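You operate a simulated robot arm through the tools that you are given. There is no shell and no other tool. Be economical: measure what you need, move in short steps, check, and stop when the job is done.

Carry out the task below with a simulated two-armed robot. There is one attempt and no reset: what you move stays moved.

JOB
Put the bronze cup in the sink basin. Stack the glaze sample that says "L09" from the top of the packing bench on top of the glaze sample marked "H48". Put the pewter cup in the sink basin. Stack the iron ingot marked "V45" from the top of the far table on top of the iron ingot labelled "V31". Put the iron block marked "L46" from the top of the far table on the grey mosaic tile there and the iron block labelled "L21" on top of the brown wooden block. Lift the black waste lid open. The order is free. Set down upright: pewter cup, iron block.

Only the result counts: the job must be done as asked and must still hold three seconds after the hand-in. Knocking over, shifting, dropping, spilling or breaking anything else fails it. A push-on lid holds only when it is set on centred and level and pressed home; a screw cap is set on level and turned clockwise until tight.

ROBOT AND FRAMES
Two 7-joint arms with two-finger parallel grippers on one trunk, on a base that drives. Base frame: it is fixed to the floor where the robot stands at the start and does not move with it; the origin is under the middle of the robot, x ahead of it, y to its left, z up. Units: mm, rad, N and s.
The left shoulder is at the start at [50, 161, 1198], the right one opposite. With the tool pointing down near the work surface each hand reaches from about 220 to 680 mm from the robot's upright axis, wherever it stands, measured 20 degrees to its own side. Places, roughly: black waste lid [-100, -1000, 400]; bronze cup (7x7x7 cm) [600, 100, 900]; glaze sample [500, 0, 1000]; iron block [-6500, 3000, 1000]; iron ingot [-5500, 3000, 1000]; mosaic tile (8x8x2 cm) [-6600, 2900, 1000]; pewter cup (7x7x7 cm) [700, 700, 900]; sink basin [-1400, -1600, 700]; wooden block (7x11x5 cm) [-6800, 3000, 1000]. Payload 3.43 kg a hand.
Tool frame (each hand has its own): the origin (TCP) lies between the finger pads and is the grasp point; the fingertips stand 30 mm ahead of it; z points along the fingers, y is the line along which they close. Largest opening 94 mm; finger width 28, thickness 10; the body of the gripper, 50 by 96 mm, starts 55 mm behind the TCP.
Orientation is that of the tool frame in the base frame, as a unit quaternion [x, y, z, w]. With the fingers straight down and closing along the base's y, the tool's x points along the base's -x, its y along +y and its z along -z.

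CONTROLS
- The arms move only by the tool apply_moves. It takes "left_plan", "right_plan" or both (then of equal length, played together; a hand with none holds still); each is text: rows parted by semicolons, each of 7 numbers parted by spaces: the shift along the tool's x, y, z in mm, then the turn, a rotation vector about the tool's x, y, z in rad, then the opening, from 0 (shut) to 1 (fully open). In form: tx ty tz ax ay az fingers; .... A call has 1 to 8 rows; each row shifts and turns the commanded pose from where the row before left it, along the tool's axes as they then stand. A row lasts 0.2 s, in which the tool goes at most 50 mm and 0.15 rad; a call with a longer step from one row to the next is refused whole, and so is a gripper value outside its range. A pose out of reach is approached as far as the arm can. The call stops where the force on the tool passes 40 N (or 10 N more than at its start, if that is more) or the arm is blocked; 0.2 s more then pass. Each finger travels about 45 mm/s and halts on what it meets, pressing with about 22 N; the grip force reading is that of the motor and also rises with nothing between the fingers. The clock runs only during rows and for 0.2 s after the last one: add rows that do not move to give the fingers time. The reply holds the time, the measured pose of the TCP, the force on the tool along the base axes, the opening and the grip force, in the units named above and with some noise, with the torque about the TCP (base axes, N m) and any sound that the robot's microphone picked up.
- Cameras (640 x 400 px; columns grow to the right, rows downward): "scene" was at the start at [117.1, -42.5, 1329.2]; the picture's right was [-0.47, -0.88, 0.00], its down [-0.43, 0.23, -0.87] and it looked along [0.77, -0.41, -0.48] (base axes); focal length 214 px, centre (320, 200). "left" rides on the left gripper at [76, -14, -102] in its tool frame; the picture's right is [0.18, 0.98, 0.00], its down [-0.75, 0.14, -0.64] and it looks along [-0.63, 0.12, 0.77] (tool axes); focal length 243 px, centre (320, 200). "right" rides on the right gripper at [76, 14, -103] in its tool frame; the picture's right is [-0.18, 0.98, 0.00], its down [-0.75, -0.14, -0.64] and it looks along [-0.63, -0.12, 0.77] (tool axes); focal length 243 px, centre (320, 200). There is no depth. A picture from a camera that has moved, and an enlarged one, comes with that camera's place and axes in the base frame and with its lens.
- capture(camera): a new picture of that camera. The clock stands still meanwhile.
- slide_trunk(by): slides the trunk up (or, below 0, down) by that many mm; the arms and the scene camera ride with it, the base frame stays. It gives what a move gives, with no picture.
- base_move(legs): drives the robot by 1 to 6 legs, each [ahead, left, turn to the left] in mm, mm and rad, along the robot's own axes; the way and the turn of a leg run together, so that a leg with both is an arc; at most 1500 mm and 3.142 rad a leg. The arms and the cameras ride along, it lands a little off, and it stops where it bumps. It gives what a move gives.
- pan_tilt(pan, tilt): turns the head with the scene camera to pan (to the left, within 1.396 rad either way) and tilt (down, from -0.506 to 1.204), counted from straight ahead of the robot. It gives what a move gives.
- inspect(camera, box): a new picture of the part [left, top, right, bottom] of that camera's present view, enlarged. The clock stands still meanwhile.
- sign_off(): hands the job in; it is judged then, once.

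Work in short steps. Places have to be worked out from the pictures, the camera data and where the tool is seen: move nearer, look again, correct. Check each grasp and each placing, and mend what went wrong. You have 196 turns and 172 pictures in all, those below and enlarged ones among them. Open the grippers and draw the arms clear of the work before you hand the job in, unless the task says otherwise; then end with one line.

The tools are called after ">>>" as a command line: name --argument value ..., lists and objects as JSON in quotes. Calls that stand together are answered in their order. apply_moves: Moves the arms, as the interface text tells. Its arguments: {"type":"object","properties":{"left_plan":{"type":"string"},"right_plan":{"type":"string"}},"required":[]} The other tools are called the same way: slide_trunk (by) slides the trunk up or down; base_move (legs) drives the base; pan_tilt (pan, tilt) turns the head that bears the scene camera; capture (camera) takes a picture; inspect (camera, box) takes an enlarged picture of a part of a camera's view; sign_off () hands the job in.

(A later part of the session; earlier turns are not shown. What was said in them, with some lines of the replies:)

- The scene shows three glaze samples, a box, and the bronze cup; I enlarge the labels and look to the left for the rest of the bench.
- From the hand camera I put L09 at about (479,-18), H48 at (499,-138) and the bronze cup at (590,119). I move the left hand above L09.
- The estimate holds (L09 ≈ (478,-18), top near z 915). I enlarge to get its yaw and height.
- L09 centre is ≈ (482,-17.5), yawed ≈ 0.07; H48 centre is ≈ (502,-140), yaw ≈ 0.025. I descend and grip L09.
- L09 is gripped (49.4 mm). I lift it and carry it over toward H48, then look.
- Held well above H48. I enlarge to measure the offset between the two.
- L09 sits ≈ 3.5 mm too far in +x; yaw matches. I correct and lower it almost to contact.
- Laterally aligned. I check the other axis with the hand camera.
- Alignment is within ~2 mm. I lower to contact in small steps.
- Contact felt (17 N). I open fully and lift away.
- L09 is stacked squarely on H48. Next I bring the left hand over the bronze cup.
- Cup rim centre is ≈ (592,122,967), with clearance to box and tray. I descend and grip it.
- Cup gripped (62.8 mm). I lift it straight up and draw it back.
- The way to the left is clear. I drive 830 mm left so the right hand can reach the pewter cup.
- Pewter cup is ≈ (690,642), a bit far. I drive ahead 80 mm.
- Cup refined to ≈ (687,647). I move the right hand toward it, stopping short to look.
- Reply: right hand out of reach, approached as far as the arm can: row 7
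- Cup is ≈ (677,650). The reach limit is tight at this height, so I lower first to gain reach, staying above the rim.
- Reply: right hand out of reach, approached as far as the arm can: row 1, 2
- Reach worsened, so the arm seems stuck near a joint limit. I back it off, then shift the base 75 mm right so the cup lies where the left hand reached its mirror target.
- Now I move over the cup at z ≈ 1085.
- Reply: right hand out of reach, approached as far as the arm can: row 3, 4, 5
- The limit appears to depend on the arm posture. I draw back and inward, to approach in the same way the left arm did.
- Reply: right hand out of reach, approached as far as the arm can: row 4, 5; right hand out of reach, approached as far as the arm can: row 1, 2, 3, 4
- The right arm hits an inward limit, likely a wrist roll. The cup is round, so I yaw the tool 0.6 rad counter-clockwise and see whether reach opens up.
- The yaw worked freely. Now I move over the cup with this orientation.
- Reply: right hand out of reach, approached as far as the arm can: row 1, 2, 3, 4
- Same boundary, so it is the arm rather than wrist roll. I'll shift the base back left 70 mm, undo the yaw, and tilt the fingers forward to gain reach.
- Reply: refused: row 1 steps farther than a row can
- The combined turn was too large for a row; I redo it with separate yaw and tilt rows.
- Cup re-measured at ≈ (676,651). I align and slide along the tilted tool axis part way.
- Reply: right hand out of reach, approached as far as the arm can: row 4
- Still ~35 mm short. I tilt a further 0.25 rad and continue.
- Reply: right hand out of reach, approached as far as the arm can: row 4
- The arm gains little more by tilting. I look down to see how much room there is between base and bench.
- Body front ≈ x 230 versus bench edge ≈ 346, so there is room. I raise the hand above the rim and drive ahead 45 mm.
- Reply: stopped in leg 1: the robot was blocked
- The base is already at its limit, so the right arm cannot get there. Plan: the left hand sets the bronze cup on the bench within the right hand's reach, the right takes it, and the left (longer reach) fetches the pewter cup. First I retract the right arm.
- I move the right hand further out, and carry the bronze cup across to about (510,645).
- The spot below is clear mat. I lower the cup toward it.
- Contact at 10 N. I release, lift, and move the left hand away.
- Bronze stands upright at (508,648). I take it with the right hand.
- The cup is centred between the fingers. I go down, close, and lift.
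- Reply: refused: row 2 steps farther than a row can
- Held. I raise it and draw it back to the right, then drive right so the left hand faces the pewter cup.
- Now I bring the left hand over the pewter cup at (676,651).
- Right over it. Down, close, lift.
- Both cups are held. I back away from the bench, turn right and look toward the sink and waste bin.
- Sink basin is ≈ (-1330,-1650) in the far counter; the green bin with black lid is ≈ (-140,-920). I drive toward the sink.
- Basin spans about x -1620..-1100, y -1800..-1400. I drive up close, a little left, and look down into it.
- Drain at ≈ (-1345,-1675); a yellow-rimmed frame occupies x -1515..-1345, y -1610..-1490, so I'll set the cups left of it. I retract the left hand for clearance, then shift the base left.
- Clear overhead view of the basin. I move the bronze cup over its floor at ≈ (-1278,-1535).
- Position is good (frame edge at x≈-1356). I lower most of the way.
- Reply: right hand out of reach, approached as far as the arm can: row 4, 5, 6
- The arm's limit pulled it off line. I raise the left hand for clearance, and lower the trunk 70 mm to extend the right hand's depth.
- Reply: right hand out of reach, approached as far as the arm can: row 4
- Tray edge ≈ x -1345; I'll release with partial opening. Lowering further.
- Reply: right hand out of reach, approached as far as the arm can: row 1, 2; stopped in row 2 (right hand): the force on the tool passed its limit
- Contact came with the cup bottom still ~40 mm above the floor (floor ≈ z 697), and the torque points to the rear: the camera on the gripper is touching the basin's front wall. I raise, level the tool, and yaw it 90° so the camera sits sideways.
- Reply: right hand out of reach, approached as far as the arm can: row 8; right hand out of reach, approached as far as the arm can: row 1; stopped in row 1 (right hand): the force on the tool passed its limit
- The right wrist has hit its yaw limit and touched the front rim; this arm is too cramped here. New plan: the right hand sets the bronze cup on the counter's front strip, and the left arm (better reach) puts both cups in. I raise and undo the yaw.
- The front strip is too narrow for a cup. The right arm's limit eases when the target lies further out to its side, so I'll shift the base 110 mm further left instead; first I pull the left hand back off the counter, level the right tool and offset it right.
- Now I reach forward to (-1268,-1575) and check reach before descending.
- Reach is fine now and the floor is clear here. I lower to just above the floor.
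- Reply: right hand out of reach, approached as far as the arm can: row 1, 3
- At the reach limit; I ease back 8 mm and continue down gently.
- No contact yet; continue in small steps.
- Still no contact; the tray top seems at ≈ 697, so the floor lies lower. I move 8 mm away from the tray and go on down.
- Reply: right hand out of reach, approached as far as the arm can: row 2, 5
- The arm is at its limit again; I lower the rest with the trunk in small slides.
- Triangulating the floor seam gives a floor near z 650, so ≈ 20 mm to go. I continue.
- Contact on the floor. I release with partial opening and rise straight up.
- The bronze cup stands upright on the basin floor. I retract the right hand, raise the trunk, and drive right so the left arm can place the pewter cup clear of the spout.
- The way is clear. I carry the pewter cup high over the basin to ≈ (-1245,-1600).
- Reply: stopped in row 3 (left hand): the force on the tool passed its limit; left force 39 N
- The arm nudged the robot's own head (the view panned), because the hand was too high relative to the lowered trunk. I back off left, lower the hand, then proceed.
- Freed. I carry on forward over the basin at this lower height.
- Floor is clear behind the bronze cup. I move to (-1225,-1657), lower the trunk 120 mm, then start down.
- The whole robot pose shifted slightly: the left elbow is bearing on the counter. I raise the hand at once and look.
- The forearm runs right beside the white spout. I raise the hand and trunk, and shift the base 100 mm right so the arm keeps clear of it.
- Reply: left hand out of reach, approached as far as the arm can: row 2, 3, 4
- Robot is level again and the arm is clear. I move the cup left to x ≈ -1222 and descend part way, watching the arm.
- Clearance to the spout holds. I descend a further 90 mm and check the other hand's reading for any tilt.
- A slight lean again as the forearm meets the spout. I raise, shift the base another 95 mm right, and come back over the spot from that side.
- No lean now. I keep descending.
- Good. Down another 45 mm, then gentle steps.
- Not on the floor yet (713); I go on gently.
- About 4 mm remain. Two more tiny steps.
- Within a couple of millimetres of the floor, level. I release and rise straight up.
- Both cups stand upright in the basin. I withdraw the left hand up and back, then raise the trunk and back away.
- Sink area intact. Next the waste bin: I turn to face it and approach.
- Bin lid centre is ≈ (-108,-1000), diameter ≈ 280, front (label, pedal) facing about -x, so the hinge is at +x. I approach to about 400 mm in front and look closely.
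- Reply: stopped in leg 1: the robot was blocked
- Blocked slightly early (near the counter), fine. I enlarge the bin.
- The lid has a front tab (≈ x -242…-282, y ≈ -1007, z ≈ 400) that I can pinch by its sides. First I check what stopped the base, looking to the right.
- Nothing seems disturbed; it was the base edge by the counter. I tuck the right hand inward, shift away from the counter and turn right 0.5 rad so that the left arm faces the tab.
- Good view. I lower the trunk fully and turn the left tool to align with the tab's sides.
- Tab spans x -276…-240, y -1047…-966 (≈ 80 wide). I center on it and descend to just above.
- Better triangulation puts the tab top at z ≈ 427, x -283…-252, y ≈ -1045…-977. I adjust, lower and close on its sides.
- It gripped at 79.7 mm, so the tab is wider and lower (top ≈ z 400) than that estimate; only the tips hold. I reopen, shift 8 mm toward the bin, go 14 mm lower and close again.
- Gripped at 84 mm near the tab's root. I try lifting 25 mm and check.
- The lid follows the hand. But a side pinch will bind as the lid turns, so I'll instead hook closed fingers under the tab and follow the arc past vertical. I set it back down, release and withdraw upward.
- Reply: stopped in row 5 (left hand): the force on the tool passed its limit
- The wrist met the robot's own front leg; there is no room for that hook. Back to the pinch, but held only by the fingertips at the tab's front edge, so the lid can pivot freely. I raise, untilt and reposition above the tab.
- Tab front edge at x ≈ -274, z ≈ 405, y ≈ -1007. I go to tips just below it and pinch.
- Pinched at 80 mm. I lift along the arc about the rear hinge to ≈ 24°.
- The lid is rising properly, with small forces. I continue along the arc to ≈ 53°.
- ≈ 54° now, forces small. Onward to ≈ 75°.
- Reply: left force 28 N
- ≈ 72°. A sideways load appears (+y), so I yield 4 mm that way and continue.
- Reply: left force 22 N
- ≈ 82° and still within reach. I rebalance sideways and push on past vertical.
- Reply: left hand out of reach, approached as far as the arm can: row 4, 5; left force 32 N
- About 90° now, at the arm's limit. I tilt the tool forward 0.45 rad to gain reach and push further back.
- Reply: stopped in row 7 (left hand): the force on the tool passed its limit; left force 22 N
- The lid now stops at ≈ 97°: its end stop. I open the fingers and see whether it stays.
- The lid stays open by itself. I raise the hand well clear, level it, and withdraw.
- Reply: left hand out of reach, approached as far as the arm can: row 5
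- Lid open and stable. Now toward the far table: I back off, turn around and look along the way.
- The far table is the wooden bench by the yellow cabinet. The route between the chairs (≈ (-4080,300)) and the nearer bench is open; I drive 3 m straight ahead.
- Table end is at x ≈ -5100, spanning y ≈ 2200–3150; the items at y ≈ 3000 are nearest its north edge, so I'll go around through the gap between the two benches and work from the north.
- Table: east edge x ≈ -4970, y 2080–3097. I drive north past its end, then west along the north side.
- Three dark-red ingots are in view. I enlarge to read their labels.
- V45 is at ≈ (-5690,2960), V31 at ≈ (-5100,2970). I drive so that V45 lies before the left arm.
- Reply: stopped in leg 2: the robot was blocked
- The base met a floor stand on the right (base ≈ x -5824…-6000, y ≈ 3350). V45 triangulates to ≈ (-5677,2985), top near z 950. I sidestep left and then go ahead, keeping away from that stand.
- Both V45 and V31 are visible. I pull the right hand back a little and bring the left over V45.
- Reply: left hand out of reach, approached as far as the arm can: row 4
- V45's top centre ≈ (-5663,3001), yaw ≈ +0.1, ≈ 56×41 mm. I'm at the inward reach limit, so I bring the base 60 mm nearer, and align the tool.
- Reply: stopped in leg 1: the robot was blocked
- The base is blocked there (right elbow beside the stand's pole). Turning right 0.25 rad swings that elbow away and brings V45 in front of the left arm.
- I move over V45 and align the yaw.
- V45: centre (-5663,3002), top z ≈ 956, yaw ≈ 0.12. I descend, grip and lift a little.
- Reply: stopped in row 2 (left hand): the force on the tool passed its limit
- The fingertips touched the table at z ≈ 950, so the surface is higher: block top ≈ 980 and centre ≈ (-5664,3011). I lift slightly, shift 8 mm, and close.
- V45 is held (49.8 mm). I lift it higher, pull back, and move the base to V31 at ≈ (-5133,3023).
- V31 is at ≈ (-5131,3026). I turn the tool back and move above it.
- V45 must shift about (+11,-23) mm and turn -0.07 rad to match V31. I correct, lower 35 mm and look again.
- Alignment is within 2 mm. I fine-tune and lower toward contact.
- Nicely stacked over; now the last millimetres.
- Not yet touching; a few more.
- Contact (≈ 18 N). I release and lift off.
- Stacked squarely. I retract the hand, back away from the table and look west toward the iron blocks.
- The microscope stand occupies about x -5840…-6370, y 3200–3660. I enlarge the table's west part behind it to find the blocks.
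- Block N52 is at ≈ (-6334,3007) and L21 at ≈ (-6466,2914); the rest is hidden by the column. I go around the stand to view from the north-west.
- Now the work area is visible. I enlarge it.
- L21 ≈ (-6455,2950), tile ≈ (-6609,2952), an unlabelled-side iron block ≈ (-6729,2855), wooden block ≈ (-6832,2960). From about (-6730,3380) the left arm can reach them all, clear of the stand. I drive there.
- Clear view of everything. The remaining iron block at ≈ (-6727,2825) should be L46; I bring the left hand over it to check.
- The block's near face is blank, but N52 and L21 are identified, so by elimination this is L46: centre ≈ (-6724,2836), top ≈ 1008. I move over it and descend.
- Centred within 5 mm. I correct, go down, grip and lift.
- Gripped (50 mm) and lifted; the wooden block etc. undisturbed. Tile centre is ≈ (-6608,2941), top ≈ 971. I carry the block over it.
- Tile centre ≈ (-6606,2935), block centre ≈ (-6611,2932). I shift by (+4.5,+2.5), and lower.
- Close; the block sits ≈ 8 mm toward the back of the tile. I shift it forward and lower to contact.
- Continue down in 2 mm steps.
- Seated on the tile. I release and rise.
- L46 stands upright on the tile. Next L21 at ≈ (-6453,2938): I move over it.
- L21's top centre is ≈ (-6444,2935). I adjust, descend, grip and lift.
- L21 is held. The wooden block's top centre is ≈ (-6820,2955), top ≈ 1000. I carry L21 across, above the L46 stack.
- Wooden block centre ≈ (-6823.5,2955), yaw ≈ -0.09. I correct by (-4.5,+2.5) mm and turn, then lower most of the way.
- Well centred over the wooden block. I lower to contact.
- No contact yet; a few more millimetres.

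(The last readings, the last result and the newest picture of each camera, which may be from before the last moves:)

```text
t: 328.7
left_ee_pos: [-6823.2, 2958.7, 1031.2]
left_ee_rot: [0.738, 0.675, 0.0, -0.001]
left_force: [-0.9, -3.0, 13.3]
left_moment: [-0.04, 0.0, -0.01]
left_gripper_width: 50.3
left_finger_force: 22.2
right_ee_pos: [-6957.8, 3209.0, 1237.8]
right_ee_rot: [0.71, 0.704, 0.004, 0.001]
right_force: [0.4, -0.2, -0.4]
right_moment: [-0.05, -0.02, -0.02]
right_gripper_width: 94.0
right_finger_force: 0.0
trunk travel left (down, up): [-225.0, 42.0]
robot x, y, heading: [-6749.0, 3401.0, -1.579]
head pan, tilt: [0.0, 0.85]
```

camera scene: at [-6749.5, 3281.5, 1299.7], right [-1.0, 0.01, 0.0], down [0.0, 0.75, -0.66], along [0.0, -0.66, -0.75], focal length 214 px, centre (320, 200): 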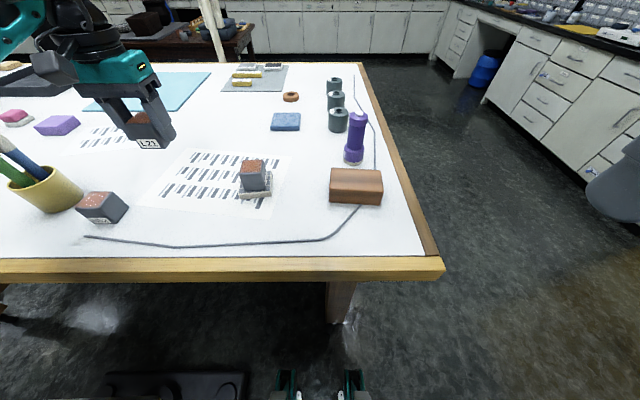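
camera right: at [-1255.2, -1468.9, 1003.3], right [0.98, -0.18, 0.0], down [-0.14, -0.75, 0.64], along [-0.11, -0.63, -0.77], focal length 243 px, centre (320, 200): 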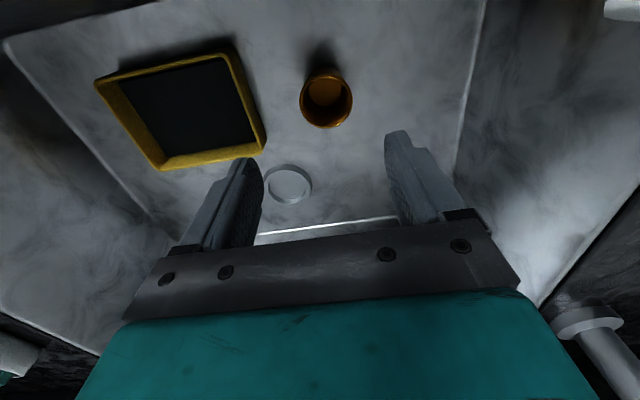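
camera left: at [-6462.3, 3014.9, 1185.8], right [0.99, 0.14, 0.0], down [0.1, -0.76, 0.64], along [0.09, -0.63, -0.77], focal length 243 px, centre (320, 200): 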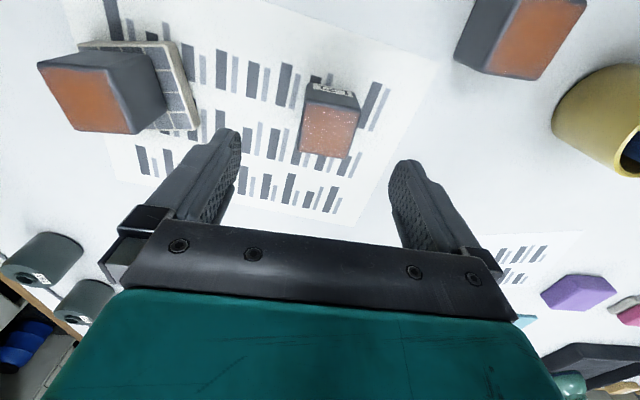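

Contact. I release and rise clear.

>>> apply_moves --left_plan "0 0 -1 0 0 0 0; 0 0 0 0 0 0 0.75; 0 0 0 0 0 0 0.75; 0 0 -20 0 0 0 0.75; 0 0 -45 0 0 0 0.75; 0 0 -45 0 0 0 1; 30 0 -20 0 0 0 1; 45 0 0 0 0 0 1"

>>> capture --camera "scene"

>>> capture --camera "left"

```text
t: 330.5
left_ee_pos: [-6816.1, 3030.9, 1158.5]
left_ee_rot: [0.737, 0.675, 0.0, 0.0]
left_force: [-0.1, 1.0, -0.4]
left_moment: [0.0, -0.01, 0.02]
left_gripper_width: 93.9
left_finger_force: 0.0
right_ee_pos: [-6958.4, 3208.1, 1238.0]
right_ee_rot: [0.71, 0.704, 0.003, 0.001]
right_force: [0.0, 1.2, 0.4]
right_moment: [-0.03, 0.0, 0.03]
right_gripper_width: 94.3
right_finger_force: 0.1
trunk travel left (down, up): [-225.0, 42.0]
robot x, y, heading: [-6746.7, 3400.4, -1.58]
head pan, tilt: [0.0, 0.85]
```

```text
14 pictures are left
camera scene: at [-6749.9, 3282.5, 1299.9], right [-1.0, 0.01, 0.0], down [0.0, 0.75, -0.66], along [0.0, -0.66, -0.75], focal length 214 px, centre (320, 200)
```

scene: 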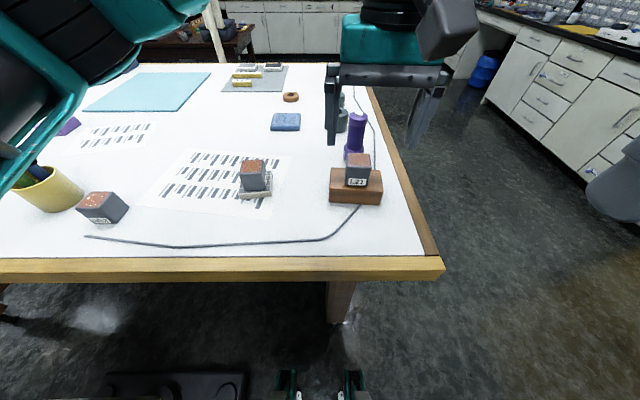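

```text
13 pictures are left
camera left: at [-6824.4, 3107.6, 1262.5], right [1.0, 0.1, 0.0], down [0.07, -0.76, 0.64], along [0.06, -0.64, -0.77], focal length 243 px, centre (320, 200)
```

left: 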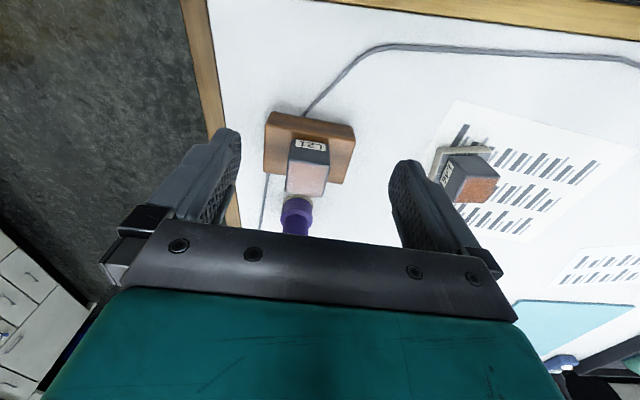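

Both are placed. A label shows on the west side of the block on the tile; I enlarge it to confirm it reads L46.

>>> inspect --camera "left" --box '[420, 130, 520, 220]'

>>> inspect --camera "scene" --box '[220, 130, 400, 220]'

```text
4.44 times, centred on (470, 175) of left
camera zoom: at [-6824.4, 3107.6, 1262.5], right [1.0, 0.1, 0.0], down [0.07, -0.76, 0.64], along [0.06, -0.64, -0.77], focal length 1078 px, centre (-347, 311)
```

zoom: 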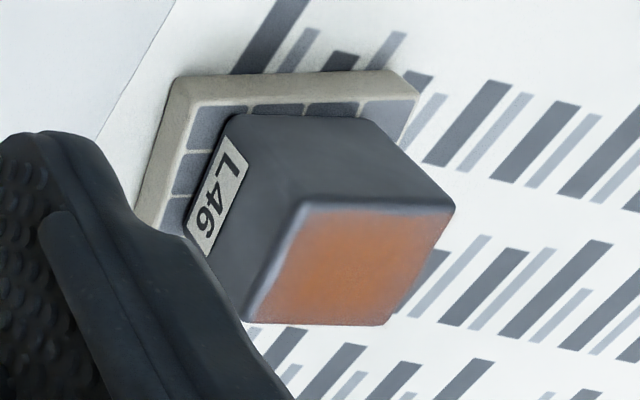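

```text
3.56 times, centred on (310, 175) of scene
camera zoom: at [-6749.9, 3282.5, 1299.9], right [-1.0, 0.01, 0.0], down [0.0, 0.75, -0.66], along [0.0, -0.66, -0.75], focal length 763 px, centre (356, 289)
```

zoom: 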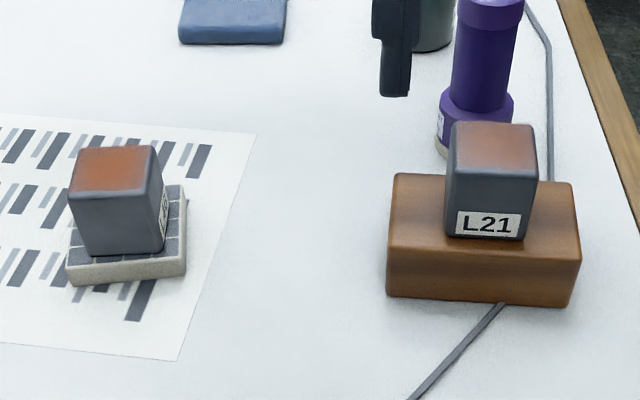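

L46 is confirmed on the tile and L21 sits on the wooden block. I withdraw the arm and back the robot away from the table.

>>> apply_moves --left_plan "45 0 0 0 0 0 1; 45 0 0 0 0 0 1; 30 0 0 0 0 0 1; 0 0 0 0 0 0 1"

>>> base_move --legs '[[-350, 0, 0]]'

>>> capture --camera "scene"

```text
t: 331.5
left_ee_pos: [-6806.4, 3155.2, 1161.6]
left_ee_rot: [0.737, 0.675, 0.0, 0.0]
left_force: [1.3, 1.1, 1.2]
left_moment: [0.0, 0.0, -0.04]
left_gripper_width: 94.0
left_finger_force: 0.1
right_ee_pos: [-6959.1, 3208.3, 1235.3]
right_ee_rot: [0.71, 0.704, 0.003, 0.0]
right_force: [0.4, 0.9, 0.8]
right_moment: [-0.02, -0.04, -0.03]
right_gripper_width: 94.0
right_finger_force: 0.0
trunk travel left (down, up): [-225.0, 42.0]
robot x, y, heading: [-6742.8, 3401.3, -1.579]
head pan, tilt: [0.0, 0.85]
```

```text
t: 333.8
left_ee_pos: [-6802.8, 3520.4, 1161.0]
left_ee_rot: [0.737, 0.676, 0.001, 0.0]
left_force: [-0.5, 0.2, -0.1]
left_moment: [-0.02, 0.0, -0.01]
left_gripper_width: 93.7
left_finger_force: 0.0
right_ee_pos: [-6955.8, 3572.0, 1237.7]
right_ee_rot: [0.71, 0.704, 0.003, 0.001]
right_force: [0.1, 0.4, -0.2]
right_moment: [0.0, -0.02, 0.01]
right_gripper_width: 93.8
right_finger_force: 0.1
trunk travel left (down, up): [-225.0, 42.0]
robot x, y, heading: [-6746.3, 3761.0, -1.573]
head pan, tilt: [0.0, 0.85]
```

```text
10 pictures are left
camera scene: at [-6747.5, 3646.4, 1299.9], right [-1.0, 0.0, 0.0], down [0.0, 0.75, -0.66], along [0.0, -0.66, -0.75], focal length 214 px, centre (320, 200)
```

scene: 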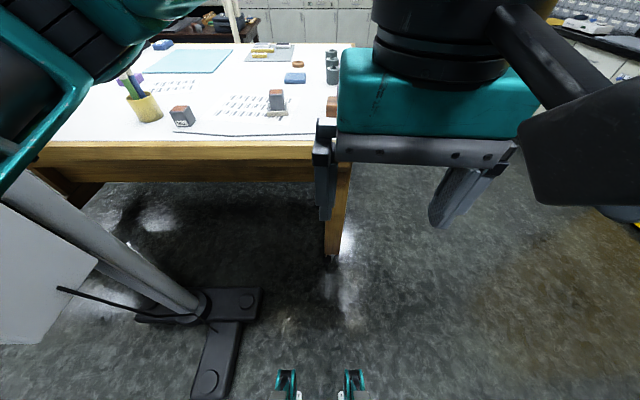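

All placements are done, the grippers are open and the arms are clear; I hand the job in.

>>> sign_off

```text
The job is handed in.
```

I've handed the job in with every item done: both cups are standing in the sink basin, L09 is on H48, V45 is on V31, L46 is on the tile, L21 is on the wooden block, and the waste lid is open. While working around the sink and far table, the robot's arm and base bumped the counter, the spout and the microscope stand; I saw nothing displaced, but I did not re-check the sink or the bin at the end.
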